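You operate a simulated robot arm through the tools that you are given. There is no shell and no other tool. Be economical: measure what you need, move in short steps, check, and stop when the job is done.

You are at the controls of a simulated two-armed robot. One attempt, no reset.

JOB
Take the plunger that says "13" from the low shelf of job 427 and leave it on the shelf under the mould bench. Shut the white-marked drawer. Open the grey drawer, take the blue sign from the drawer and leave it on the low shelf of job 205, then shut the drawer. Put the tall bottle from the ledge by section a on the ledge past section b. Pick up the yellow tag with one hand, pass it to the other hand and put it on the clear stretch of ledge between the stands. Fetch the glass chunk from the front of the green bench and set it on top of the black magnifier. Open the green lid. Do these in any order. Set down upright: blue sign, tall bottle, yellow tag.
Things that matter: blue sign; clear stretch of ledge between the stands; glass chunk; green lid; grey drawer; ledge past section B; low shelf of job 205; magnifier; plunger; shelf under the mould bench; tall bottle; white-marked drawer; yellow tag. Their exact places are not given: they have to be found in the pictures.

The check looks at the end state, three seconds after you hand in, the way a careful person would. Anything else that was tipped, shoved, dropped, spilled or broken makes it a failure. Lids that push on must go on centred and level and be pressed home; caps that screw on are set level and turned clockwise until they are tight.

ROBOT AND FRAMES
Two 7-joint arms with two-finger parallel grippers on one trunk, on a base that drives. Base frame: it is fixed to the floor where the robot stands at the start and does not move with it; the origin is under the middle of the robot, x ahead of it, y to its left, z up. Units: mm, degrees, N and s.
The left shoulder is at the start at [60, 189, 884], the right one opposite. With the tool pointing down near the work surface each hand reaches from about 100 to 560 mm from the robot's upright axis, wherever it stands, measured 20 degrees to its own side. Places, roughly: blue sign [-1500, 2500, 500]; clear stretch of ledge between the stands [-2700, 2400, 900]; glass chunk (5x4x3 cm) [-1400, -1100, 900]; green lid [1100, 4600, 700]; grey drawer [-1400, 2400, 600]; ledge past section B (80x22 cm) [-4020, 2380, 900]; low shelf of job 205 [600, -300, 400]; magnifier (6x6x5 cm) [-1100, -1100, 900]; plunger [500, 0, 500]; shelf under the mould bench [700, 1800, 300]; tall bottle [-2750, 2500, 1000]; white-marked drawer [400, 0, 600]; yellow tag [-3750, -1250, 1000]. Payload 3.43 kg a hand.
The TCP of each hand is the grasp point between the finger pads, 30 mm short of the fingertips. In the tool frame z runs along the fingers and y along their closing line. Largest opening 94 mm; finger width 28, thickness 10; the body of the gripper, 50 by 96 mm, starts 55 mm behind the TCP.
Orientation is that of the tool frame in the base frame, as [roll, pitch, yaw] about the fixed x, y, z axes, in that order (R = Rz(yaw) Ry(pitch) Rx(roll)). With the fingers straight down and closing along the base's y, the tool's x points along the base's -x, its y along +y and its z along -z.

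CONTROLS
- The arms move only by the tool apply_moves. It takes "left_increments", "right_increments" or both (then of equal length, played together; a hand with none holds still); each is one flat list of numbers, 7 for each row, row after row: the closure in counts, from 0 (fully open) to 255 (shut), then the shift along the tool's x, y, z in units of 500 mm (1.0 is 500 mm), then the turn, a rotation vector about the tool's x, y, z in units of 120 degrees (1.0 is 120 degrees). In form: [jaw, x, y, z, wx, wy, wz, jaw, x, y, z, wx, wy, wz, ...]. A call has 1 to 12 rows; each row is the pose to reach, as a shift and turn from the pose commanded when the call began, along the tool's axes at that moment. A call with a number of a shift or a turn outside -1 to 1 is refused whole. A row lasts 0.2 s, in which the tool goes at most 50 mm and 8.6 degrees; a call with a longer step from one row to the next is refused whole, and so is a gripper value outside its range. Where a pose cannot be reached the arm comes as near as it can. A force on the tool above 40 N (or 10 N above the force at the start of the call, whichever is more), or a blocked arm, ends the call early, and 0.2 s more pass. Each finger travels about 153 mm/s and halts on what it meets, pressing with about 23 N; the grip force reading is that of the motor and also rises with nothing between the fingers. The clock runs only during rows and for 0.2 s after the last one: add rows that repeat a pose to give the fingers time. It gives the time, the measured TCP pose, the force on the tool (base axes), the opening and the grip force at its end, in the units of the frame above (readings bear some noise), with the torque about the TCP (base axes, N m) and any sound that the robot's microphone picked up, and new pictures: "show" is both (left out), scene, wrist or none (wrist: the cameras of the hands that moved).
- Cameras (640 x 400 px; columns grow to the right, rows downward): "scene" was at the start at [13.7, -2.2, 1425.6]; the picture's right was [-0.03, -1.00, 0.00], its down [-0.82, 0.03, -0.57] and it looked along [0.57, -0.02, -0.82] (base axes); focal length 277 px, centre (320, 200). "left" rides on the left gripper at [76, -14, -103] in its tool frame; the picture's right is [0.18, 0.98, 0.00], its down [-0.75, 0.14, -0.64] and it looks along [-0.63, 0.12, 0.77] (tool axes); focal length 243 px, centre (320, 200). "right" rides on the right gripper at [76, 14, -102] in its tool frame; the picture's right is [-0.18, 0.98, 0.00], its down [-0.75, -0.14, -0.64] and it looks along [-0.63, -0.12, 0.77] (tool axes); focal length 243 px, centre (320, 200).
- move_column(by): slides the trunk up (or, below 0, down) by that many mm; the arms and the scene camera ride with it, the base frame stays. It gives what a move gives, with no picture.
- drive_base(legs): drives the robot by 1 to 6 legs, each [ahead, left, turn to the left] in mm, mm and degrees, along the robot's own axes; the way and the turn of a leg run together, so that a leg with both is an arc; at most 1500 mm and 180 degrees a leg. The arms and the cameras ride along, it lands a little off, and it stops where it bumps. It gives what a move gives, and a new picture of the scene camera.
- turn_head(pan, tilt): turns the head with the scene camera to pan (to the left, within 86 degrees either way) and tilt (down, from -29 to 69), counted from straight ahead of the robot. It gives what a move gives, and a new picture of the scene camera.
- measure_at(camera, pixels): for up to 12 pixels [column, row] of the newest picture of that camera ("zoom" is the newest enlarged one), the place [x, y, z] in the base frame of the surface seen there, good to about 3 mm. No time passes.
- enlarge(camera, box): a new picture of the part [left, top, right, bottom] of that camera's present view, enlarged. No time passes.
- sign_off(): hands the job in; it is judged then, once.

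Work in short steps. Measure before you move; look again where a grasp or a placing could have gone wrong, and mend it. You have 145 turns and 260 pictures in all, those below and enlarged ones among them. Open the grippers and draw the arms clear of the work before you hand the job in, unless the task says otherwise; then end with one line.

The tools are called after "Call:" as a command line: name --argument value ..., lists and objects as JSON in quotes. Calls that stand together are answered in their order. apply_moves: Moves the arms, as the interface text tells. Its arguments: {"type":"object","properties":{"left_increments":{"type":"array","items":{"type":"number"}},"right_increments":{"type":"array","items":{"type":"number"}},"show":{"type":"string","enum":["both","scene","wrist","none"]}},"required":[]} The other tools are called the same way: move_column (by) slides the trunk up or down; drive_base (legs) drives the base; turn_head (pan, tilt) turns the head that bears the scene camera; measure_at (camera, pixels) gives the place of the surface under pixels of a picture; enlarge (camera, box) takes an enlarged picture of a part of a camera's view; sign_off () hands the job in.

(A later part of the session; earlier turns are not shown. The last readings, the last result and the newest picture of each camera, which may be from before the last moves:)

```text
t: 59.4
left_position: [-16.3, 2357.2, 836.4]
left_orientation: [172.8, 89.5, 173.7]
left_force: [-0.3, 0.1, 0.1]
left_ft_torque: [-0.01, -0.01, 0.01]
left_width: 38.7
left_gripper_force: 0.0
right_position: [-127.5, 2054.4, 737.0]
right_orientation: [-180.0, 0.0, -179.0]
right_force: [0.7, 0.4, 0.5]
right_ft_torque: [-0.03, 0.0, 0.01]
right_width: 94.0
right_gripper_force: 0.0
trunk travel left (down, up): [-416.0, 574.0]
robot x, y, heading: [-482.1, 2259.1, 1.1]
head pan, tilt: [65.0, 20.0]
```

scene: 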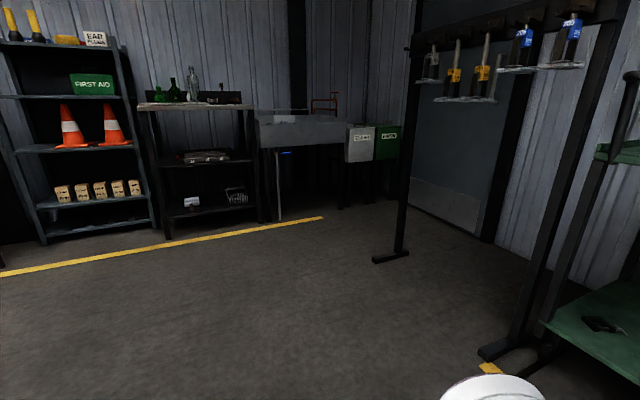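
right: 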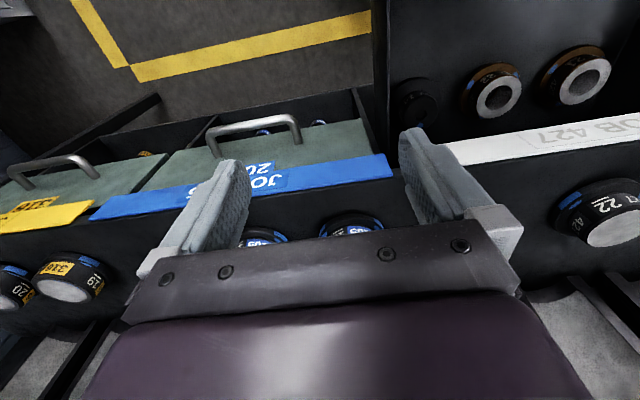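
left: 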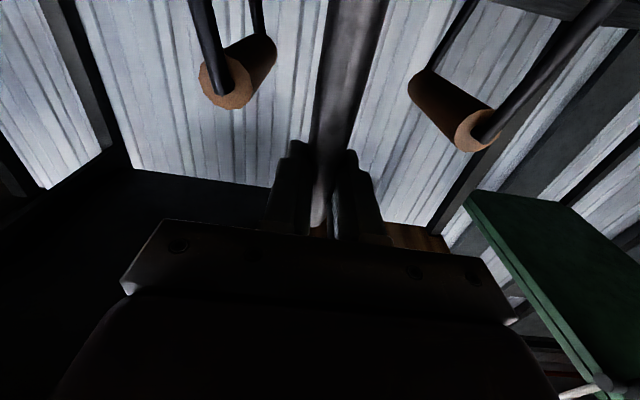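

The green bin's front is at y≈4381, with its lid at z≈705 and a handle on top. I'll tuck the left hand back to fingers-down, raise the trunk a bit, then drive around the rack (posts x≥390, y≤3520).

Call:
apply_moves --left_increments '[150, -0.02, 0, -0.03, 0, 0.07, 0, 150, -0.04, 0, -0.06, 0, 0.14, 0, 150, -0.06, 0, -0.1, 0, 0.21, 0, 150, -0.08, 0, -0.13, 0, 0.28, 0, 150, -0.1, 0, -0.16, 0, 0.35, 0, 150, -0.1, 0, -0.2, 0, 0.42, 0, 150, -0.1, 0, -0.2, 0, 0.49, 0, 150, -0.1, 0.04, -0.2, 0, 0.56, 0, 150, -0.1, 0.08, -0.2, 0, 0.63, 0, 150, -0.1, 0.12, -0.2, 0, 0.7, 0, 150, -0.1, 0.16, -0.2, 0, 0.75, 0]' --show "none"

Call:
move_column --by 120

Call:
drive_base --legs '[[0, 0, 89], [1400, 0, 0], [150, 0, 0], [0, -1300, 0]]'

Call:
turn_head --pan 0 --tilt 50

```text
t: 61.8
left_position: [-127.9, 2412.2, 826.2]
left_orientation: [169.2, 7.2, -179.5]
left_force: [-0.2, -0.2, -0.3]
left_ft_torque: [0.0, 0.03, -0.01]
left_width: 38.9
left_gripper_force: 0.1
left hand out of reach, approached as far as the arm can: row 8, 9, 10, 11
right_position: [-126.2, 2054.5, 736.9]
right_orientation: [-179.9, -0.1, -179.0]
right_force: [0.0, 0.1, 0.0]
right_ft_torque: [0.0, 0.02, 0.01]
right_width: 93.9
right_gripper_force: 0.1
trunk travel left (down, up): [-416.0, 574.0]
robot x, y, heading: [-482.7, 2260.4, 0.9]
head pan, tilt: [65.0, 20.0]
```

```text
t: 63.3
left_position: [-129.2, 2412.1, 946.5]
left_orientation: [169.1, 7.3, -179.6]
left_force: [1.0, 0.1, -1.0]
left_ft_torque: [0.01, 0.04, 0.0]
left_width: 38.4
left_gripper_force: 0.0
right_position: [-125.7, 2054.7, 858.0]
right_orientation: [-180.0, 0.0, -179.0]
right_force: [-0.7, 0.6, -0.8]
right_ft_torque: [0.01, -0.03, 0.0]
right_width: 94.2
right_gripper_force: 0.1
trunk travel left (down, up): [-536.0, 454.0]
robot x, y, heading: [-482.0, 2259.3, 1.1]
head pan, tilt: [65.0, 20.0]
```

```text
t: 78.3
left_position: [188.8, 4149.6, 947.9]
left_orientation: [168.9, 7.6, -107.1]
left_force: [0.0, -0.2, 0.2]
left_ft_torque: [-0.02, 0.04, -0.04]
left_width: 38.6
left_gripper_force: 0.2
right_position: [529.2, 4044.4, 858.0]
right_orientation: [179.8, 0.2, -106.6]
right_force: [0.4, 0.4, -0.4]
right_ft_torque: [0.01, 0.02, -0.03]
right_width: 94.0
right_gripper_force: 0.1
trunk travel left (down, up): [-536.0, 454.0]
robot x, y, heading: [226.5, 3766.5, 73.6]
head pan, tilt: [65.0, 20.0]
stopped in leg 4: the robot was blocked; the commanded pose is now the measured one
```

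scene: 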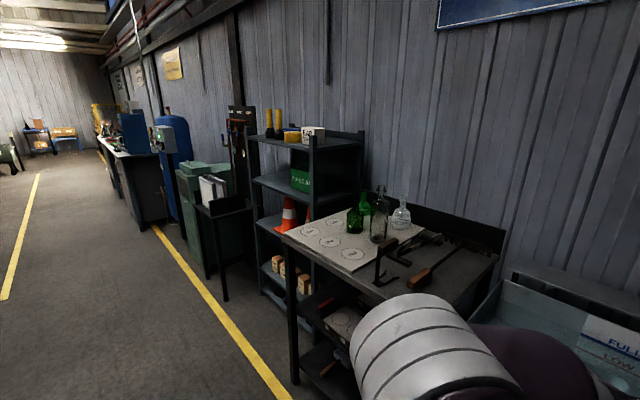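

```text
t: 79.7
left_position: [185.7, 4149.2, 948.0]
left_orientation: [169.1, 7.6, -107.0]
left_force: [0.7, -1.1, 0.3]
left_ft_torque: [0.01, -0.02, 0.0]
left_width: 39.1
left_gripper_force: 0.2
right_position: [526.5, 4044.1, 858.4]
right_orientation: [179.9, 0.3, -106.6]
right_force: [0.5, -0.5, -0.1]
right_ft_torque: [0.0, -0.03, 0.04]
right_width: 94.2
right_gripper_force: 0.1
trunk travel left (down, up): [-536.0, 454.0]
robot x, y, heading: [219.5, 3768.4, 73.3]
head pan, tilt: [0.0, 50.0]
```

scene: 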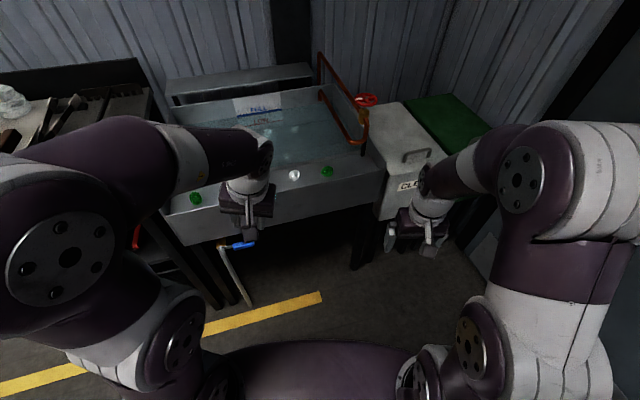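

The strafe caught the rack foot and turned me. I'll back away to the left and inspect the rack before going on.

Call:
measure_at --camera "scene" --pixels '[[318, 55], [356, 110], [370, 101], [238, 245], [425, 150], [448, 110], [405, 185], [378, 185], [475, 128], [420, 98], [270, 207], [365, 255]]'

Call:
drive_base --legs '[[60, 80, 0], [100, 0, 16]]'

Call:
turn_head --pan -86 --tilt 35

```text
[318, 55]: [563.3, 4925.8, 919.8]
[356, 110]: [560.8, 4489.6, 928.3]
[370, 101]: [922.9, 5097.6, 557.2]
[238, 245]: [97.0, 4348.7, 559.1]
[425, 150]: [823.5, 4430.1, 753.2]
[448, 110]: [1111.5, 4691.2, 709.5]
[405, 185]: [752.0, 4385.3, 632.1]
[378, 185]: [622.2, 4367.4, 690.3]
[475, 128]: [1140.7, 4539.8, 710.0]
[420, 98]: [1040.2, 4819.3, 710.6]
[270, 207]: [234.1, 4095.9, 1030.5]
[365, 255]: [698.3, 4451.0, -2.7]
```

```text
t: 81.8
left_position: [32.1, 4303.9, 948.4]
left_orientation: [169.1, 7.4, -90.5]
left_force: [0.4, 1.0, -0.5]
left_ft_torque: [0.0, 0.0, 0.0]
left_width: 38.4
left_gripper_force: 0.0
right_position: [389.3, 4300.4, 858.5]
right_orientation: [-180.0, 0.2, -89.9]
right_force: [0.7, 0.4, 0.6]
right_ft_torque: [0.0, -0.03, 0.0]
right_width: 93.8
right_gripper_force: 0.1
trunk travel left (down, up): [-536.0, 454.0]
robot x, y, heading: [176.5, 3947.3, 90.1]
head pan, tilt: [0.0, 50.0]
```

scene: 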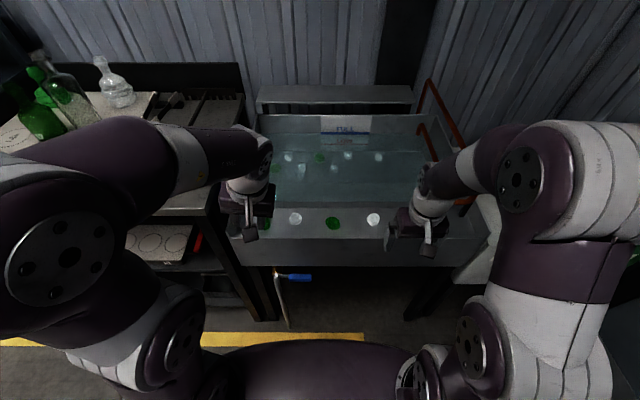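

```text
t: 83.4
left_position: [32.2, 4303.2, 947.9]
left_orientation: [169.1, 7.7, -90.5]
left_force: [-0.3, 0.2, -0.2]
left_ft_torque: [0.01, 0.01, -0.02]
left_width: 38.8
left_gripper_force: 0.1
right_position: [389.6, 4300.3, 858.4]
right_orientation: [-180.0, 0.4, -89.8]
right_force: [0.3, 0.5, -1.0]
right_ft_torque: [0.0, 0.02, -0.01]
right_width: 94.3
right_gripper_force: 0.0
trunk travel left (down, up): [-536.0, 454.0]
robot x, y, heading: [176.0, 3947.6, 90.0]
head pan, tilt: [-85.9, 35.0]
```

scene: 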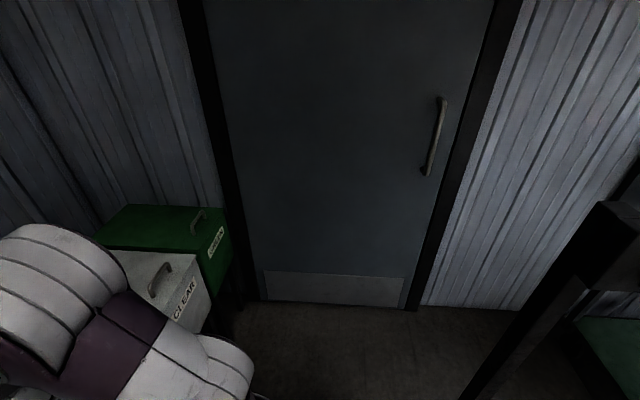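

The rack looks upright and the bins are to the right. I'll strafe right 720 to stand in front of the green bin, then look.

Call:
drive_base --legs '[[0, 720, 0]]'

```text
t: 87.3
left_position: [-684.3, 4295.5, 948.4]
left_orientation: [169.2, 7.7, -89.6]
left_force: [0.4, 0.1, -0.3]
left_ft_torque: [-0.04, -0.02, -0.02]
left_width: 38.7
left_gripper_force: 0.2
right_position: [-326.5, 4299.4, 858.9]
right_orientation: [-179.9, 0.3, -89.0]
right_force: [-0.7, 1.3, 0.2]
right_ft_torque: [0.01, 0.03, 0.01]
right_width: 94.1
right_gripper_force: 0.0
trunk travel left (down, up): [-536.0, 454.0]
robot x, y, heading: [-529.2, 3944.5, 90.8]
head pan, tilt: [-85.9, 35.0]
```

scene: 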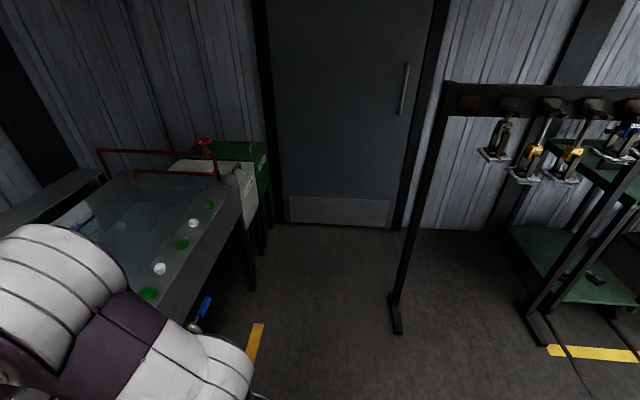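

I had the sign wrong and went left, but this view shows the rack intact. I'll strafe right 1430 now.

Call:
drive_base --legs '[[0, -700, -0.8], [0, -720, 0]]'

Call:
turn_head --pan -10 --tilt 45

```text
t: 94.8
left_position: [789.1, 4294.7, 948.4]
left_orientation: [169.2, 7.7, -91.8]
left_force: [0.6, -0.5, 0.7]
left_ft_torque: [0.0, 0.01, -0.01]
left_width: 38.8
left_gripper_force: 0.0
right_position: [1146.9, 4283.8, 858.1]
right_orientation: [180.0, 0.3, -91.2]
right_force: [0.5, 0.4, 0.4]
right_ft_torque: [-0.02, 0.02, -0.01]
right_width: 94.0
right_gripper_force: 0.0
trunk travel left (down, up): [-536.0, 454.0]
robot x, y, heading: [927.5, 3933.7, 88.9]
head pan, tilt: [-85.9, 35.0]
```

scene: 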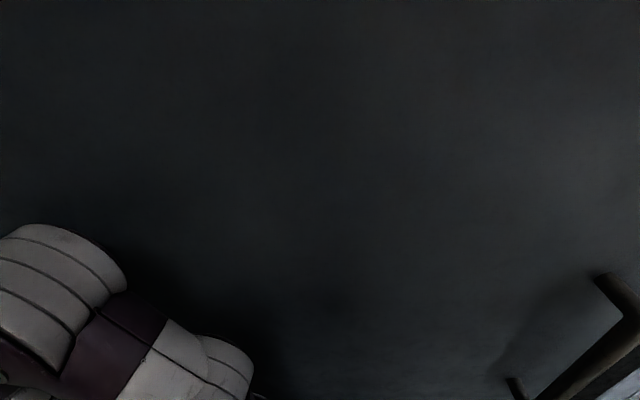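

```text
t: 96.3
left_position: [788.0, 4294.7, 947.4]
left_orientation: [169.1, 7.6, -91.8]
left_force: [-0.9, 0.4, -0.7]
left_ft_torque: [0.0, -0.01, -0.02]
left_width: 38.8
left_gripper_force: 0.0
right_position: [1147.5, 4283.5, 858.5]
right_orientation: [179.9, 0.3, -91.2]
right_force: [-0.5, -0.2, -0.1]
right_ft_torque: [-0.02, 0.0, -0.02]
right_width: 94.2
right_gripper_force: 0.0
trunk travel left (down, up): [-536.0, 454.0]
robot x, y, heading: [928.1, 3939.8, 88.4]
head pan, tilt: [-10.0, 45.0]
```

scene: 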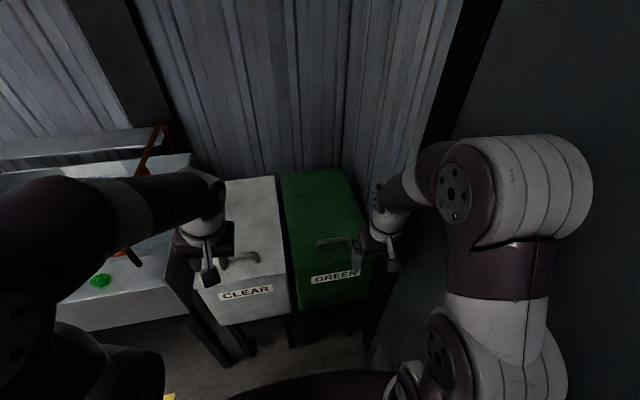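

The green lid is in front, with its handle at (335,243). Measuring the handle and lid edges.

Call:
measure_at --camera "scene" --pixels '[[335, 240], [318, 243], [351, 238], [335, 262], [335, 200], [310, 172], [284, 180], [340, 172], [300, 281], [362, 273], [500, 60], [355, 225]]'

Call:
enlarge --camera "scene" --box '[250, 150, 410, 310]'

```text
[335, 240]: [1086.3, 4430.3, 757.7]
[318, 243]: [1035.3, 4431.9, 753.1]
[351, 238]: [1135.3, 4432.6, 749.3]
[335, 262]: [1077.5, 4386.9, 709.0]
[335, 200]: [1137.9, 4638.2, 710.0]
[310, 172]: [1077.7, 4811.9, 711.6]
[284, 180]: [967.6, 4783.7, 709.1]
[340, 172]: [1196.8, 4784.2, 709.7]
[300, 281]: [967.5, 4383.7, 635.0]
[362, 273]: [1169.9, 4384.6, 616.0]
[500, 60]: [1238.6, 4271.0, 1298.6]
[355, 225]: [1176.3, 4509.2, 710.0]
```

```text
2.50 times, centred on (330, 230) of scene
```

zoom: 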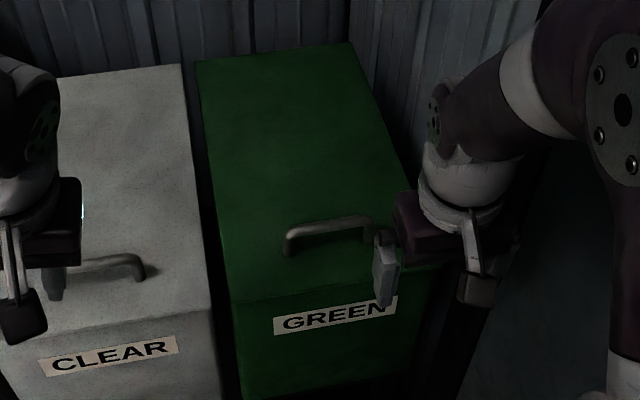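

The bar centre is at (1085,4430,752) and the lid is hinged at its rear, y≈4815. I'll turn the right hand to point forward with its fingers closing vertically (a 120° combined turn).

Call:
apply_moves --right_increments '[100, -0.01, 0, -0.01, -0.04, -0.04, 0.04, 100, -0.02, 0, -0.02, -0.08, -0.08, 0.08, 100, -0.03, 0, -0.03, -0.12, -0.12, 0.12, 100, -0.04, 0, -0.04, -0.16, -0.16, 0.16, 100, -0.05, 0, -0.05, -0.2, -0.2, 0.2, 100, -0.06, 0, -0.06, -0.24, -0.24, 0.24, 100, -0.07, 0, -0.07, -0.28, -0.28, 0.28, 100, -0.08, 0, -0.08, -0.32, -0.32, 0.32, 100, -0.09, 0, -0.09, -0.36, -0.36, 0.36, 100, -0.1, 0, -0.1, -0.4, -0.4, 0.4, 100, -0.1, 0, -0.1, -0.44, -0.44, 0.44, 100, -0.1, 0, -0.1, -0.48, -0.48, 0.48]' --show "none"

Call:
apply_moves --right_increments '[100, 0, 0, 0, -0.03, -0.03, 0.03, 100, 0, 0, 0, -0.06, -0.06, 0.06, 100, 0, 0, 0, -0.0974, -0.0974, 0.0974, 100, 0, 0, 0, -0.0974, -0.0974, 0.0974]' --show "scene"

```text
t: 98.9
left_position: [790.9, 4294.7, 948.5]
left_orientation: [169.1, 7.6, -91.8]
left_force: [0.2, 0.0, -0.4]
left_ft_torque: [-0.01, -0.05, 0.0]
left_width: 38.6
left_gripper_force: 0.0
right_position: [1147.8, 4334.1, 903.8]
right_orientation: [113.5, 15.4, -158.0]
right_force: [0.3, -0.8, -0.1]
right_ft_torque: [0.05, -0.01, -0.01]
right_width: 57.2
right_gripper_force: 0.0
right hand out of reach, approached as far as the arm can: row 11, 12
trunk travel left (down, up): [-536.0, 454.0]
robot x, y, heading: [928.8, 3935.0, 88.9]
head pan, tilt: [-10.0, 45.0]
```

```text
t: 99.9
left_position: [788.6, 4293.1, 947.7]
left_orientation: [169.1, 7.6, -91.8]
left_force: [0.2, -0.2, 0.0]
left_ft_torque: [-0.02, -0.01, -0.01]
left_width: 38.9
left_gripper_force: 0.1
right_position: [1153.3, 4357.9, 895.0]
right_orientation: [110.8, 8.4, -167.5]
right_force: [0.0, -0.9, 0.0]
right_ft_torque: [0.02, -0.01, -0.03]
right_width: 57.2
right_gripper_force: 0.0
right hand out of reach, approached as far as the arm can: row 1, 2, 3, 4
trunk travel left (down, up): [-536.0, 454.0]
robot x, y, heading: [924.6, 3932.6, 88.5]
head pan, tilt: [-10.0, 45.0]
```

scene: 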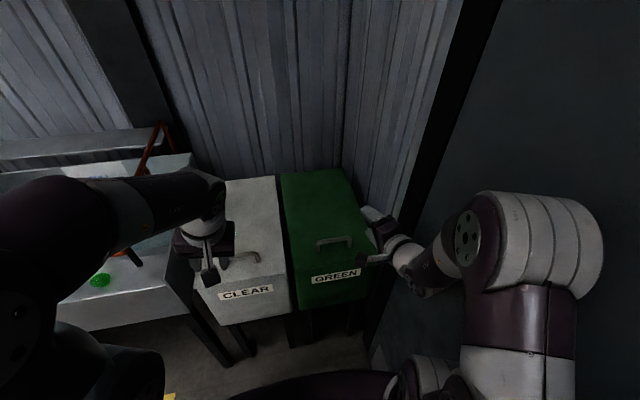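

The hand points forward about 20° low, limited by reach near the body. Descending to the bar's height should free it, so I'll go to (1085,4325,752).

Call:
apply_moves --right_increments '[100, 0.03, -0.07, -0.02, 0, 0, 0, 100, 0.06, -0.14, -0.02, 0, 0, 0, 100, 0.09, -0.21, -0.02, 0, 0, 0, 100, 0.125, -0.28, -0.02, 0, 0, 0, 100, 0.125, -0.314, -0.02, 0, 0, 0, 100, 0.125, -0.314, -0.02, 0, 0, 0]' --show "both"

```text
t: 101.3
left_position: [787.8, 4294.6, 948.2]
left_orientation: [169.1, 7.5, -91.9]
left_force: [0.0, -0.6, 0.3]
left_ft_torque: [0.01, -0.01, -0.02]
left_width: 38.9
left_gripper_force: 0.1
right_position: [1138.7, 4392.6, 791.7]
right_orientation: [111.2, 8.5, -167.5]
right_force: [-0.3, 0.5, 0.0]
right_ft_torque: [0.0, -0.01, 0.01]
right_width: 57.1
right_gripper_force: 0.0
right hand out of reach, approached as far as the arm can: row 1, 2, 3, 4, 5, 6
trunk travel left (down, up): [-536.0, 454.0]
robot x, y, heading: [928.9, 3933.5, 88.7]
head pan, tilt: [-10.0, 45.0]
```

scene: 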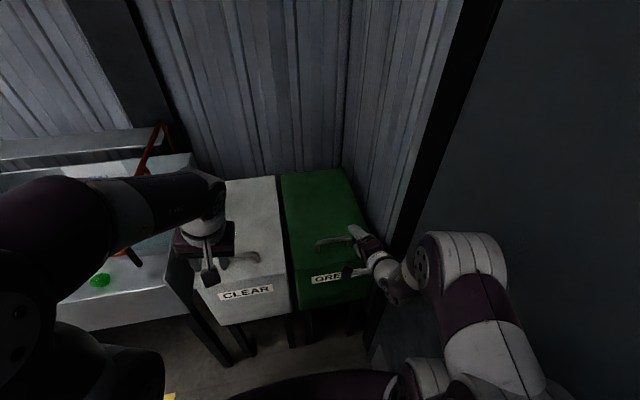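
right: 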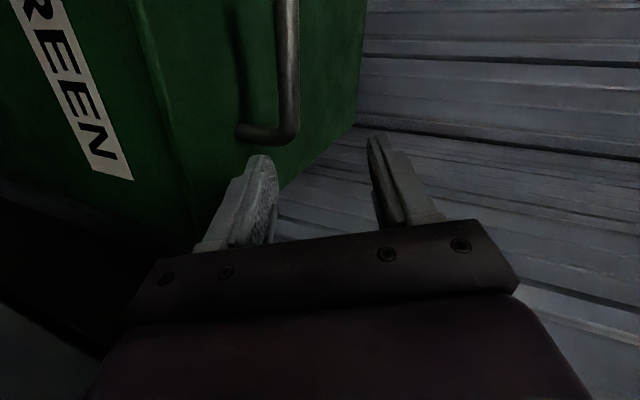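

The arm settles about 20° nose-down, which is usable for gripping the bar. I'll command that tilt explicitly, back off a bit, and line up 60 mm short of the bar with the fingers opened about 35.

Call:
apply_moves --right_increments '[150, -0.04, 0.04, 0.018, 0.055, 0.025, -0.023, 150, -0.08, 0.07, 0.036, 0.11, 0.05, -0.046, 150, -0.105, 0.098, 0.05, 0.167, 0.075, -0.07, 150, -0.06, 0.098, 0.05, 0.167, 0.075, -0.07, 150, -0.017, 0.06, 0.06, 0.167, 0.075, -0.07, 150, -0.017, 0.042, 0.09, 0.167, 0.075, -0.07, 150, -0.017, 0.042, 0.09, 0.167, 0.075, -0.07]' --show "both"

```text
t: 102.9
left_position: [788.1, 4293.7, 947.6]
left_orientation: [169.3, 7.6, -91.8]
left_force: [0.9, 0.4, 0.0]
left_ft_torque: [0.01, -0.03, 0.0]
left_width: 38.9
left_gripper_force: 0.0
right_position: [1141.2, 4440.0, 796.3]
right_orientation: [132.9, 11.0, -155.5]
right_force: [0.1, -0.4, -0.3]
right_ft_torque: [0.02, 0.02, -0.03]
right_width: 38.8
right_gripper_force: 0.0
trunk travel left (down, up): [-536.0, 454.0]
robot x, y, heading: [928.5, 3934.1, 88.9]
head pan, tilt: [-10.0, 45.0]
```

scene: 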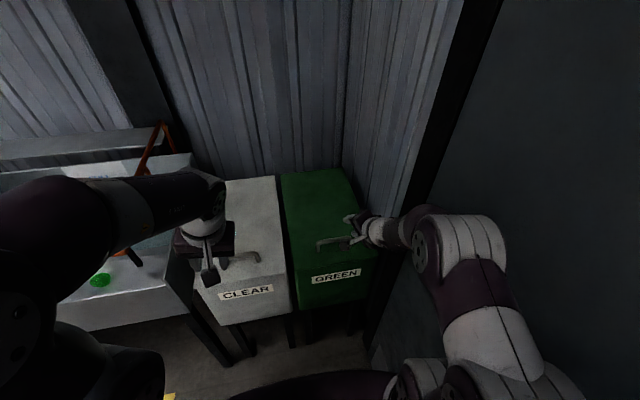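
right: 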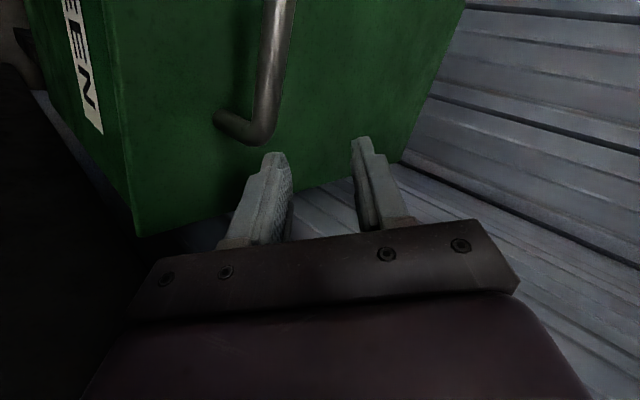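

Evidently the commanded pose snaps to the measured one after an unreachable row, so my tilt doubled to 42° down. I'll recompute and re-aim: back off, then go to a 25° down tilt lined up at (1085,4367,781).

Call:
apply_moves --right_increments '[150, 0, 0, -0.09, 0, 0, 0, 150, 0.03, -0.01, -0.085, -0.024, -0.023, 0.038, 150, 0.08, -0.025, -0.08, -0.05, -0.048, 0.078, 150, 0.12, -0.04, -0.07, -0.075, -0.072, 0.118, 150, 0.15, -0.05, -0.064, -0.1, -0.096, 0.156, 150, 0.165, -0.058, -0.064, -0.122, -0.117, 0.19, 150, 0.165, -0.058, -0.064, -0.122, -0.117, 0.19]' --show "wrist"

```text
t: 104.5
left_position: [790.4, 4294.8, 948.8]
left_orientation: [169.0, 7.5, -91.8]
left_force: [0.2, 0.2, -0.4]
left_ft_torque: [0.01, 0.0, 0.01]
left_width: 38.9
left_gripper_force: 0.1
right_position: [1161.0, 4364.3, 785.2]
right_orientation: [115.6, -0.3, -179.6]
right_force: [-0.5, 0.0, -0.5]
right_ft_torque: [0.0, -0.02, -0.07]
right_width: 38.8
right_gripper_force: 0.0
right hand out of reach, approached as far as the arm can: row 4, 5, 6, 7
trunk travel left (down, up): [-536.0, 454.0]
robot x, y, heading: [927.3, 3932.6, 88.9]
head pan, tilt: [-10.0, 45.0]
```

right: 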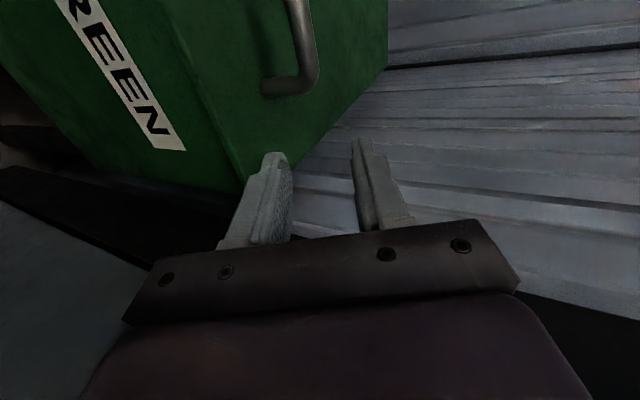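

The orientation is right but x is 76 mm off, at an arm limit. I'll strafe the base left 76 instead.

Call:
drive_base --legs '[[0, 76, 0]]'

```text
t: 105.6
left_position: [712.5, 4296.8, 947.4]
left_orientation: [169.2, 7.6, -91.7]
left_force: [-0.5, 0.8, 0.1]
left_ft_torque: [-0.02, -0.02, 0.03]
left_width: 38.7
left_gripper_force: 0.1
right_position: [1085.6, 4364.6, 787.2]
right_orientation: [115.7, -0.1, -179.4]
right_force: [-1.3, 0.2, 0.0]
right_ft_torque: [-0.02, -0.02, -0.02]
right_width: 38.8
right_gripper_force: 0.0
trunk travel left (down, up): [-536.0, 454.0]
robot x, y, heading: [851.5, 3938.5, 88.9]
head pan, tilt: [-10.0, 45.0]
```

scene: 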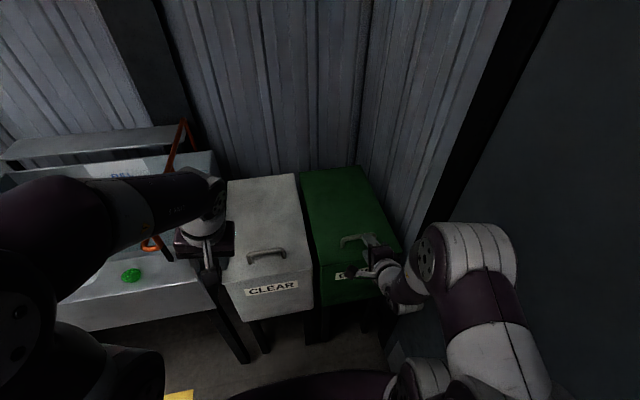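

Lined up now. Moving in 66 mm along the tool with a slightly narrower jaw, so the lower finger passes between bar and lid.

Call:
apply_moves --right_increments '[165, 0, -0.004, 0.03, 0, 0, 0, 165, 0, -0.008, 0.06, 0, 0, 0, 165, 0, -0.008, 0.09, 0, 0, 0, 165, 0, -0.008, 0.115, 0, 0, 0, 165, 0, -0.008, 0.132, 0, 0, 0, 165, 0, -0.008, 0.132, 0, 0, 0]' --show "both"

```text
t: 107.0
left_position: [714.7, 4295.6, 949.2]
left_orientation: [169.1, 7.6, -91.8]
left_force: [-0.7, -0.3, 0.6]
left_ft_torque: [-0.01, 0.0, 0.03]
left_width: 38.5
left_gripper_force: 0.0
right_position: [1091.8, 4422.5, 754.1]
right_orientation: [115.7, -0.5, -179.0]
right_force: [0.0, -0.9, 0.3]
right_ft_torque: [0.01, 0.01, -0.03]
right_width: 33.3
right_gripper_force: 0.1
right hand out of reach, approached as far as the arm can: row 4, 5, 6
trunk travel left (down, up): [-536.0, 454.0]
robot x, y, heading: [849.6, 3937.2, 88.9]
head pan, tilt: [-10.0, 45.0]
```

scene: 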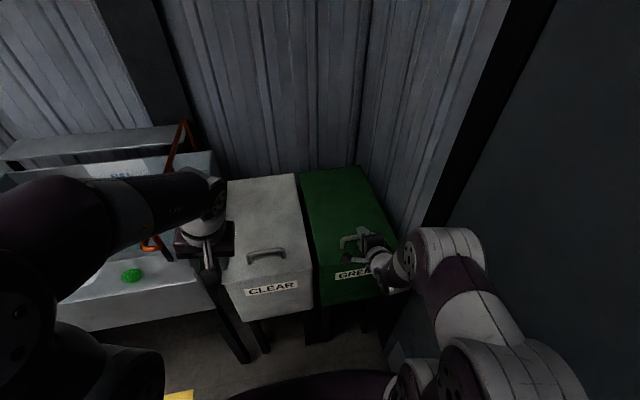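
right: 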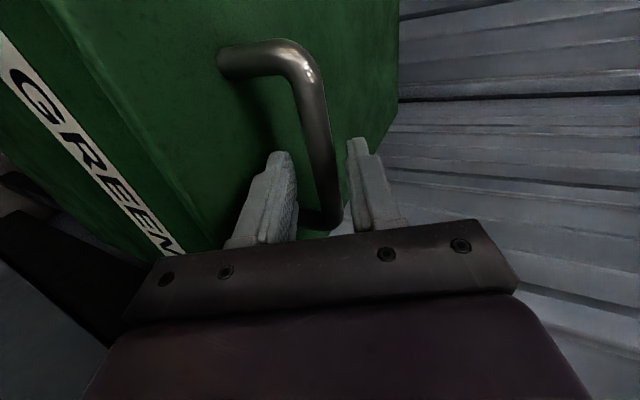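

The bar is between the fingers. I'll close loosely to about 20 mm and lift the lid along its hinge arc to about 30°.

Call:
apply_moves --right_increments '[200, 0, 0, 0, 0, 0, 0, 200, 0, 0.02, -0.006, 0.012, 0, 0, 200, 0, 0.046, -0.013, 0.029, 0, 0, 200, 0, 0.092, -0.026, 0.058, 0, 0, 200, 0, 0.145, -0.035, 0.092, 0, 0, 200, 0, 0.197, -0.042, 0.125, 0, 0, 200, 0, 0.245, -0.043, 0.154, 0, 0, 200, 0, 0.292, -0.043, 0.183, 0, 0, 200, 0, 0.346, -0.038, 0.217, 0, 0, 200, 0, 0.399, -0.033, 0.25, 0, 0]' --show "scene"

```text
t: 109.2
left_position: [712.4, 4297.0, 947.5]
left_orientation: [169.2, 7.4, -91.8]
left_force: [-0.2, 0.5, -0.6]
left_ft_torque: [-0.01, -0.01, 0.07]
left_width: 38.9
left_gripper_force: 0.1
right_position: [1084.0, 4492.5, 932.9]
right_orientation: [144.2, -1.8, -178.3]
right_force: [-0.2, -0.8, -1.4]
right_ft_torque: [0.06, -0.01, -0.01]
right_width: 21.2
right_gripper_force: 0.5
right hand out of reach, approached as far as the arm can: row 9, 10
trunk travel left (down, up): [-536.0, 454.0]
robot x, y, heading: [853.3, 3935.3, 88.6]
head pan, tilt: [-10.0, 45.0]
```

scene: 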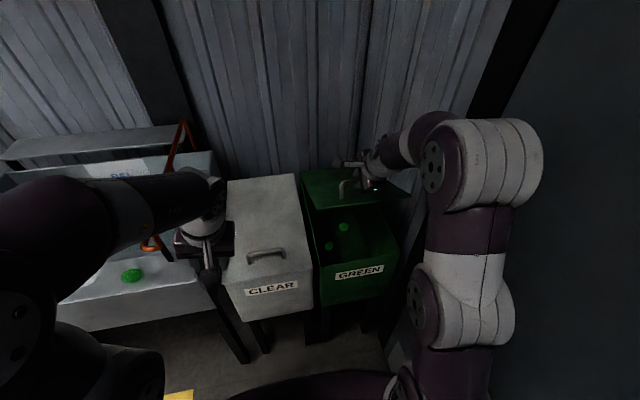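

The lid holds at about 29° with little force. The arm limit is in wrist pitch, so I'll continue along the arc without turning and let the bar rotate in the loose grip.

Call:
apply_moves --right_increments '[200, 0, 0.048, -0.013, 0, 0, 0, 200, 0, 0.096, -0.027, 0, 0, 0, 200, 0, 0.156, -0.037, 0, 0, 0, 200, 0, 0.216, -0.044, 0, 0, 0, 200, 0, 0.28, -0.044, 0, 0, 0, 200, 0, 0.352, -0.04, 0, 0, 0, 200, 0, 0.352, -0.04, 0, 0, 0]' --show "scene"

```text
t: 110.8
left_position: [713.7, 4295.4, 947.2]
left_orientation: [169.1, 7.6, -91.8]
left_force: [-0.7, -0.1, -0.5]
left_ft_torque: [0.0, 0.0, 0.0]
left_width: 38.7
left_gripper_force: 0.0
right_position: [1084.4, 4613.3, 1042.9]
right_orientation: [145.8, -0.4, -179.4]
right_force: [0.0, -2.2, 0.2]
right_ft_torque: [0.01, 0.0, 0.02]
right_width: 20.8
right_gripper_force: 0.7
right hand out of reach, approached as far as the arm can: row 6, 7
trunk travel left (down, up): [-536.0, 454.0]
robot x, y, heading: [850.6, 3934.5, 88.8]
head pan, tilt: [-10.0, 45.0]
```

scene: 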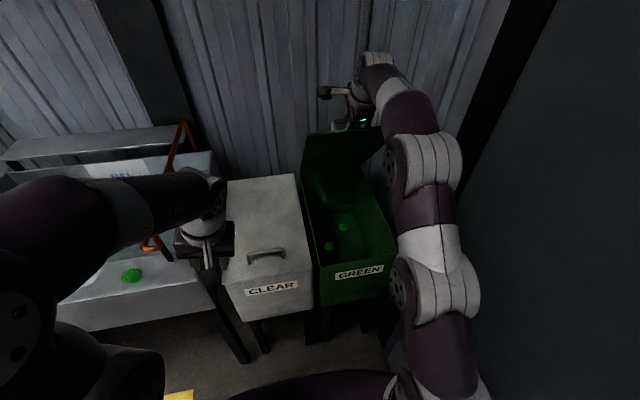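

The lid is at about 53° with almost no load on the hand, so it looks friction-held. I'll release, withdraw along the tool, and watch whether it stays.

Call:
apply_moves --right_increments '[150, 0, 0, 0, 0, 0, 0, 150, 0, 0, -0.05, 0, 0, 0, 150, 0, 0, -0.1, 0, 0, 0, 150, 0, 0, -0.16, 0, 0, 0, 150, 0, -0.05, -0.22, 0, 0, 0, 150, 0, -0.12, -0.24, 0, 0, 0, 150, 0, -0.2, -0.24, 0, 0, 0]' --show "scene"

```text
t: 112.4
left_position: [712.9, 4295.3, 947.1]
left_orientation: [169.1, 7.6, -91.8]
left_force: [-0.6, -0.5, 1.2]
left_ft_torque: [0.03, 0.0, 0.0]
left_width: 38.7
left_gripper_force: 0.0
right_position: [1088.7, 4459.2, 1084.8]
right_orientation: [145.7, -0.1, -179.5]
right_force: [0.8, -0.2, 0.3]
right_ft_torque: [0.01, 0.03, 0.02]
right_width: 38.6
right_gripper_force: 0.1
right hand out of reach, approached as far as the arm can: row 2, 3, 4, 5
trunk travel left (down, up): [-536.0, 454.0]
robot x, y, heading: [857.4, 3936.5, 88.7]
head pan, tilt: [-10.0, 45.0]
```

scene: 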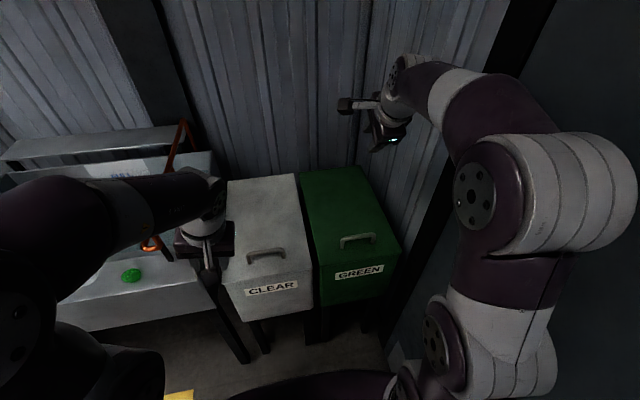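

The lid fell shut, so it must pass vertical. Plan: raise the trunk, move closer, regrip with a steeper hand, lift to about 50°, then push it over from beneath with the left hand. First the trunk and base, with the left fingers shut.

Call:
move_column --by 150

Call:
drive_base --legs '[[80, 0, 0.5]]'

Call:
apply_moves --left_increments '[255, 0, 0, 0, 0, -0.07, 0, 255, 0, 0, 0, 0, -0.14, 0, 255, 0, 0, 0, 0, -0.21, 0, 255, 0, 0, 0, 0, -0.28, 0, 255, 0, 0, 0, 0, -0.35, 0, 255, 0, 0, 0, 0, -0.42, 0, 255, 0, 0, 0, 0, -0.49, 0, 255, 0, 0, 0, 0, -0.56, 0, 255, 0, 0, 0, 0, -0.63, 0]' --show "scene"

```text
t: 114.1
left_position: [713.4, 4297.4, 1097.2]
left_orientation: [169.1, 7.5, -91.7]
left_force: [0.3, 0.2, 0.1]
left_ft_torque: [0.02, 0.0, 0.02]
left_width: 38.7
left_gripper_force: 0.1
right_position: [1087.9, 4461.3, 1233.7]
right_orientation: [145.8, -0.3, -179.5]
right_force: [0.5, -0.9, 0.5]
right_ft_torque: [0.05, -0.01, 0.01]
right_width: 38.5
right_gripper_force: 0.0
trunk travel left (down, up): [-686.0, 304.0]
robot x, y, heading: [851.0, 3934.5, 88.7]
head pan, tilt: [-10.0, 45.0]
```

```text
t: 115.2
left_position: [711.1, 4375.9, 1098.5]
left_orientation: [169.2, 7.5, -91.3]
left_force: [0.6, 0.1, -0.4]
left_ft_torque: [-0.03, 0.03, -0.01]
left_width: 38.9
left_gripper_force: 0.0
right_position: [1085.9, 4542.5, 1233.2]
right_orientation: [145.7, -0.3, -179.1]
right_force: [-0.2, 0.4, -0.6]
right_ft_torque: [0.02, -0.01, -0.02]
right_width: 38.7
right_gripper_force: 0.0
trunk travel left (down, up): [-686.0, 304.0]
robot x, y, heading: [850.5, 4016.3, 89.0]
head pan, tilt: [-10.0, 45.0]
```

scene: 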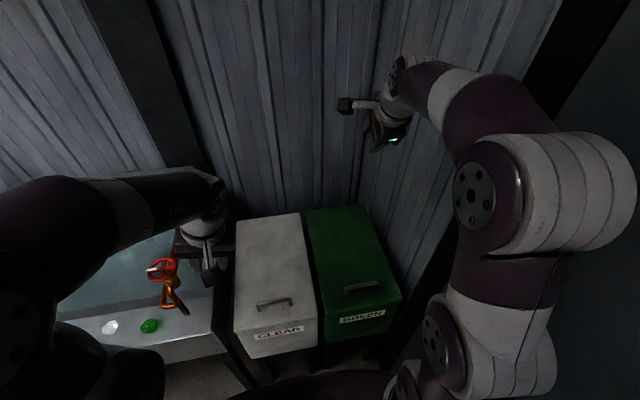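

```text
t: 117.2
left_position: [711.7, 4379.0, 1092.2]
left_orientation: [121.2, 77.5, -148.1]
left_force: [-0.6, -0.3, 0.7]
left_ft_torque: [-0.03, 0.0, -0.03]
left_width: 0.1
left_gripper_force: 23.2
left hand out of reach, approached as far as the arm can: row 5, 6, 7, 8, 9
right_position: [1085.9, 4541.7, 1234.7]
right_orientation: [145.7, -0.3, -179.1]
right_force: [0.1, 0.2, -1.1]
right_ft_torque: [0.01, -0.02, 0.02]
right_width: 38.8
right_gripper_force: 0.1
trunk travel left (down, up): [-686.0, 304.0]
robot x, y, heading: [851.6, 4014.1, 89.1]
head pan, tilt: [-10.0, 45.0]
```

scene: 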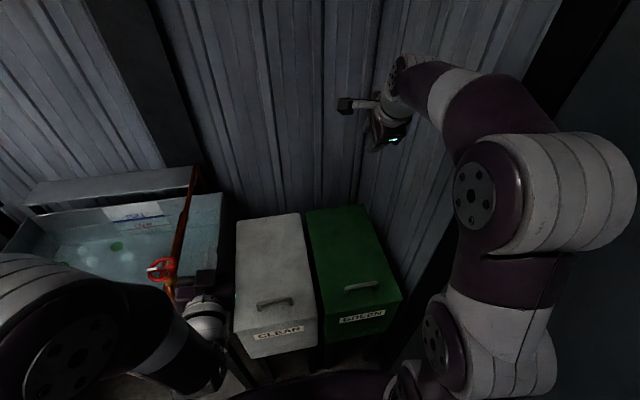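

Bringing the right hand down to 75 mm short of the bar, keeping the 56° pitch.

Call:
apply_moves --right_increments '[150, 0, -0.08, 0.04, 0, 0, 0, 150, 0, -0.16, 0.08, 0, 0, 0, 150, 0, -0.24, 0.12, 0, 0, 0, 150, 0, -0.32, 0.16, 0, 0, 0, 150, 0, -0.4, 0.2, 0, 0, 0, 150, 0, -0.48, 0.25, 0, 0, 0, 150, 0, -0.55, 0.31, 0, 0, 0, 150, 0, -0.61, 0.37, 0, 0, 0, 150, 0, -0.67, 0.43, 0, 0, 0, 150, 0, -0.71, 0.48, 0, 0, 0, 150, 0, -0.728, 0.522, 0, 0, 0, 150, 0, -0.728, 0.522, 0, 0, 0]' --show "wrist"

```text
t: 119.8
left_position: [710.7, 4378.8, 1092.1]
left_orientation: [121.1, 77.4, -148.2]
left_force: [-0.4, -0.1, -0.3]
left_ft_torque: [-0.02, -0.04, -0.02]
left_width: 0.0
left_gripper_force: 23.0
right_position: [1085.2, 4387.5, 813.1]
right_orientation: [145.6, -0.3, -179.1]
right_force: [0.1, 0.0, -1.0]
right_ft_torque: [0.0, -0.02, -0.02]
right_width: 38.7
right_gripper_force: 0.0
trunk travel left (down, up): [-686.0, 304.0]
robot x, y, heading: [854.6, 4017.2, 88.9]
head pan, tilt: [-10.0, 45.0]
```

right: 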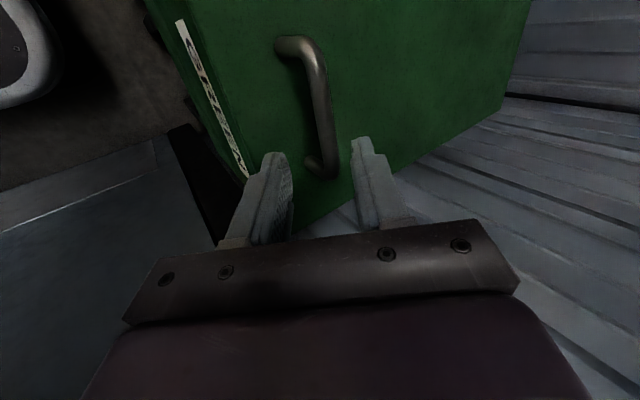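

Approach 63 mm, close loosely, and lift along the arc to about 30°.

Call:
apply_moves --right_increments '[165, 0, 0, 0.045, 0, 0, 0, 165, 0, 0, 0.09, 0, 0, 0, 165, 0, 0, 0.126, 0, 0, 0, 200, 0, 0, 0.126, 0, 0, 0, 200, 0, 0, 0.126, 0, 0, 0, 200, 0, 0.033, 0.092, 0, 0, 0, 200, 0, 0.066, 0.058, 0, 0, 0, 200, 0, 0.105, 0.025, 0, 0, 0, 200, 0, 0.15, -0.009, 0, 0, 0, 200, 0, 0.19, -0.033, 0, 0, 0, 200, 0, 0.231, -0.057, 0, 0, 0, 200, 0, 0.28, -0.08, 0, 0, 0]' --show "scene"

```text
t: 122.4
left_position: [711.3, 4378.9, 1092.2]
left_orientation: [121.2, 77.4, -148.0]
left_force: [0.3, 0.2, 1.0]
left_ft_torque: [0.01, 0.01, 0.0]
left_width: 0.1
left_gripper_force: 23.1
right_position: [1083.5, 4480.4, 924.4]
right_orientation: [145.8, -0.2, -179.1]
right_force: [-0.3, -2.6, 0.4]
right_ft_torque: [-0.15, -0.03, -0.02]
right_width: 21.7
right_gripper_force: 1.0
trunk travel left (down, up): [-686.0, 304.0]
robot x, y, heading: [853.0, 4013.5, 89.1]
head pan, tilt: [-10.0, 45.0]
```

scene: 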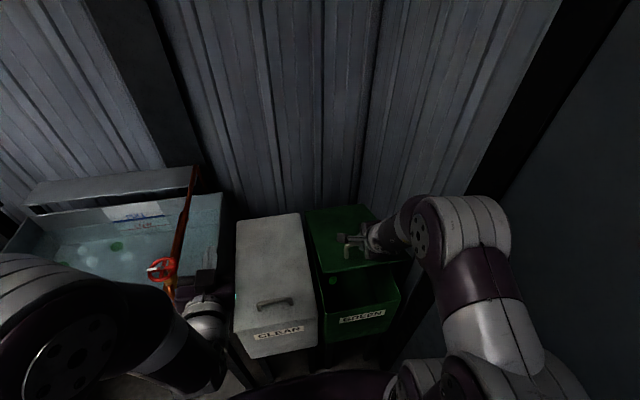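

The lid is at about 26°. Continuing the arc to about 60°, pitching the hand with it.

Call:
apply_moves --right_increments '[200, 0, 0.053, -0.02, 0.035, 0, 0, 200, 0, 0.108, -0.038, 0.07, 0, 0, 200, 0, 0.162, -0.049, 0.104, 0, 0, 200, 0, 0.215, -0.057, 0.1375, 0, 0, 200, 0, 0.269, -0.062, 0.17, 0, 0, 200, 0, 0.323, -0.063, 0.204, 0, 0, 200, 0, 0.384, -0.058, 0.241, 0, 0, 200, 0, 0.444, -0.051, 0.279, 0, 0, 200, 0, 0.444, -0.051, 0.279, 0, 0]' --show "scene"

```text
t: 124.4
left_position: [711.6, 4378.6, 1092.3]
left_orientation: [121.0, 77.4, -148.1]
left_force: [0.1, -0.9, 0.2]
left_ft_torque: [0.02, 0.0, 0.0]
left_width: 0.0
left_gripper_force: 22.9
right_position: [1074.4, 4564.1, 997.3]
right_orientation: [178.5, -0.2, -179.1]
right_force: [0.9, -2.4, 0.8]
right_ft_torque: [0.0, -0.06, -0.01]
right_width: 21.3
right_gripper_force: 0.9
right hand out of reach, approached as far as the arm can: row 2, 3, 7, 8, 9
trunk travel left (down, up): [-686.0, 304.0]
robot x, y, heading: [856.6, 4015.1, 89.3]
head pan, tilt: [-10.0, 45.0]
```

scene: 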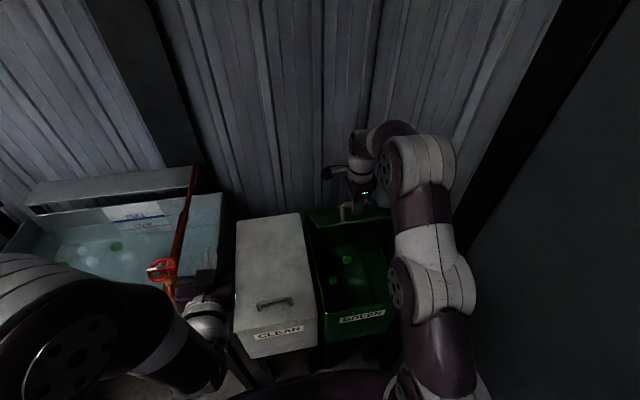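

The hand now points straight down with the lid at about 43°. I'll translate further along the arc, to about 75°.

Call:
apply_moves --right_increments '[200, 0, 0.05, -0.037, 0, 0, 0, 200, 0, 0.096, -0.066, 0, 0, 0, 200, 0, 0.144, -0.096, 0, 0, 0, 200, 0, 0.192, -0.124, 0, 0, 0, 200, 0, 0.256, -0.15, 0, 0, 0, 200, 0, 0.32, -0.168, 0, 0, 0, 200, 0, 0.387, -0.18, 0, 0, 0, 200, 0, 0.387, -0.18, 0, 0, 0]' --show "scene"

```text
t: 126.2
left_position: [711.4, 4378.6, 1092.4]
left_orientation: [121.1, 77.4, -148.0]
left_force: [0.5, -1.1, -0.2]
left_ft_torque: [0.01, -0.02, 0.04]
left_width: 0.2
left_gripper_force: 23.3
right_position: [1074.5, 4564.0, 992.7]
right_orientation: [179.0, -0.3, -179.2]
right_force: [0.4, -2.7, 2.0]
right_ft_torque: [0.03, -0.05, -0.05]
right_width: 21.4
right_gripper_force: 1.1
right hand out of reach, approached as far as the arm can: row 1, 2, 3, 4, 5, 6, 7, 8
trunk travel left (down, up): [-686.0, 304.0]
robot x, y, heading: [853.5, 4018.6, 88.9]
head pan, tilt: [-10.0, 45.0]
```

scene: 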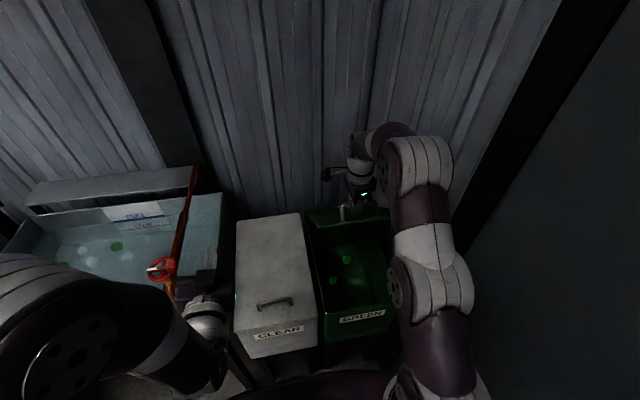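

Pointing straight down can't go farther out. I'll pitch back to about 60° while extending to about 57° of lid opening.

Call:
apply_moves --right_increments '[200, 0, 0.02, -0.016, -0.07, 0, 0, 200, 0, 0.05, -0.04, -0.14, 0, 0, 200, 0, 0.09, -0.068, -0.2, 0, 0, 200, 0, 0.128, -0.094, -0.23, 0, 0, 200, 0, 0.15, -0.108, -0.25, 0, 0, 200, 0, 0.15, -0.108, -0.25, 0, 0]' --show "scene"

```text
t: 127.6
left_position: [711.3, 4378.1, 1092.5]
left_orientation: [121.2, 77.4, -148.0]
left_force: [0.7, 0.5, -0.4]
left_ft_torque: [0.0, 0.02, 0.0]
left_width: 0.1
left_gripper_force: 22.8
right_position: [1069.3, 4638.1, 1048.7]
right_orientation: [149.0, -0.3, -179.1]
right_force: [-0.4, -1.1, -0.2]
right_ft_torque: [0.03, -0.01, 0.01]
right_width: 20.9
right_gripper_force: 0.5
trunk travel left (down, up): [-686.0, 304.0]
robot x, y, heading: [852.5, 4014.7, 88.9]
head pan, tilt: [-10.0, 45.0]
```

scene: 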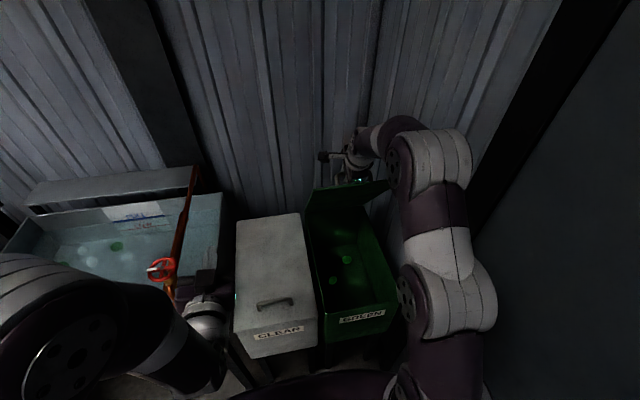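

Lid at about 57° with slack to spare. Continuing to about 72°.

Call:
apply_moves --right_increments '[200, 0, 0.046, 0.006, 0, 0, 0, 200, 0, 0.093, 0.012, 0.02, 0, 0, 200, 0, 0.145, 0.025, 0.03, 0, 0, 200, 0, 0.198, 0.04, 0.04, 0, 0, 200, 0, 0.198, 0.04, 0.04, 0, 0]' --show "scene"

```text
t: 128.5
left_position: [710.3, 4376.8, 1093.8]
left_orientation: [120.8, 77.4, -148.5]
left_force: [0.6, 1.0, -0.1]
left_ft_torque: [-0.01, -0.04, 0.02]
left_width: 0.0
left_gripper_force: 23.3
right_position: [1069.2, 4714.4, 1084.4]
right_orientation: [152.4, 0.1, -179.1]
right_force: [1.8, -11.0, 18.1]
right_ft_torque: [-1.75, -0.35, 0.34]
right_width: 27.7
right_gripper_force: 5.9
right hand out of reach, approached as far as the arm can: row 4
trunk travel left (down, up): [-686.0, 304.0]
robot x, y, heading: [854.0, 4013.9, 89.2]
head pan, tilt: [-10.0, 45.0]
stopped in row 4 (right hand): the force on the tool passed its limit at 43 N (the readings are from after the stop); the commanded pose is now the measured one
```

scene: 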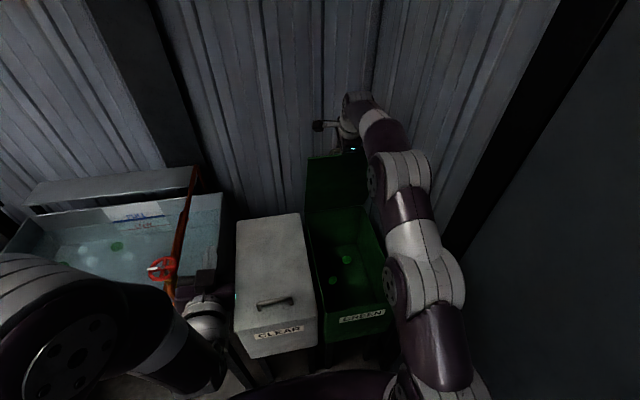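

The lid is at about 70° and the palm is pressing on its edge. I'll back the hand off 15 mm along the tool and relax the force, then use the base for the near-horizontal rest of the arc.

Call:
apply_moves --right_increments '[195, 0, 0, -0.015, 0, 0, 0, 195, 0, 0, -0.03, 0, 0, 0, 195, 0, 0, -0.03, 0, 0, 0]' --show "wrist"

```text
t: 129.3
left_position: [711.3, 4379.4, 1092.8]
left_orientation: [121.3, 77.3, -148.0]
left_force: [0.6, -0.5, 0.3]
left_ft_torque: [-0.03, 0.0, -0.01]
left_width: 0.0
left_gripper_force: 22.8
right_position: [1069.0, 4709.2, 1092.4]
right_orientation: [153.0, -0.2, -179.1]
right_force: [-0.1, -0.2, -0.5]
right_ft_torque: [0.0, -0.01, 0.01]
right_width: 22.1
right_gripper_force: 0.0
trunk travel left (down, up): [-686.0, 304.0]
robot x, y, heading: [855.0, 4014.8, 89.2]
head pan, tilt: [-10.0, 45.0]
```

right: 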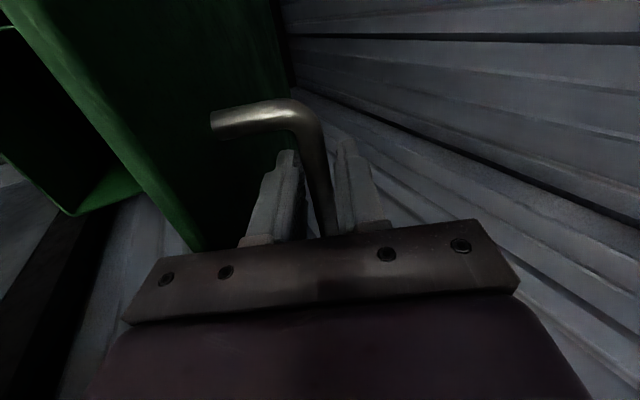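

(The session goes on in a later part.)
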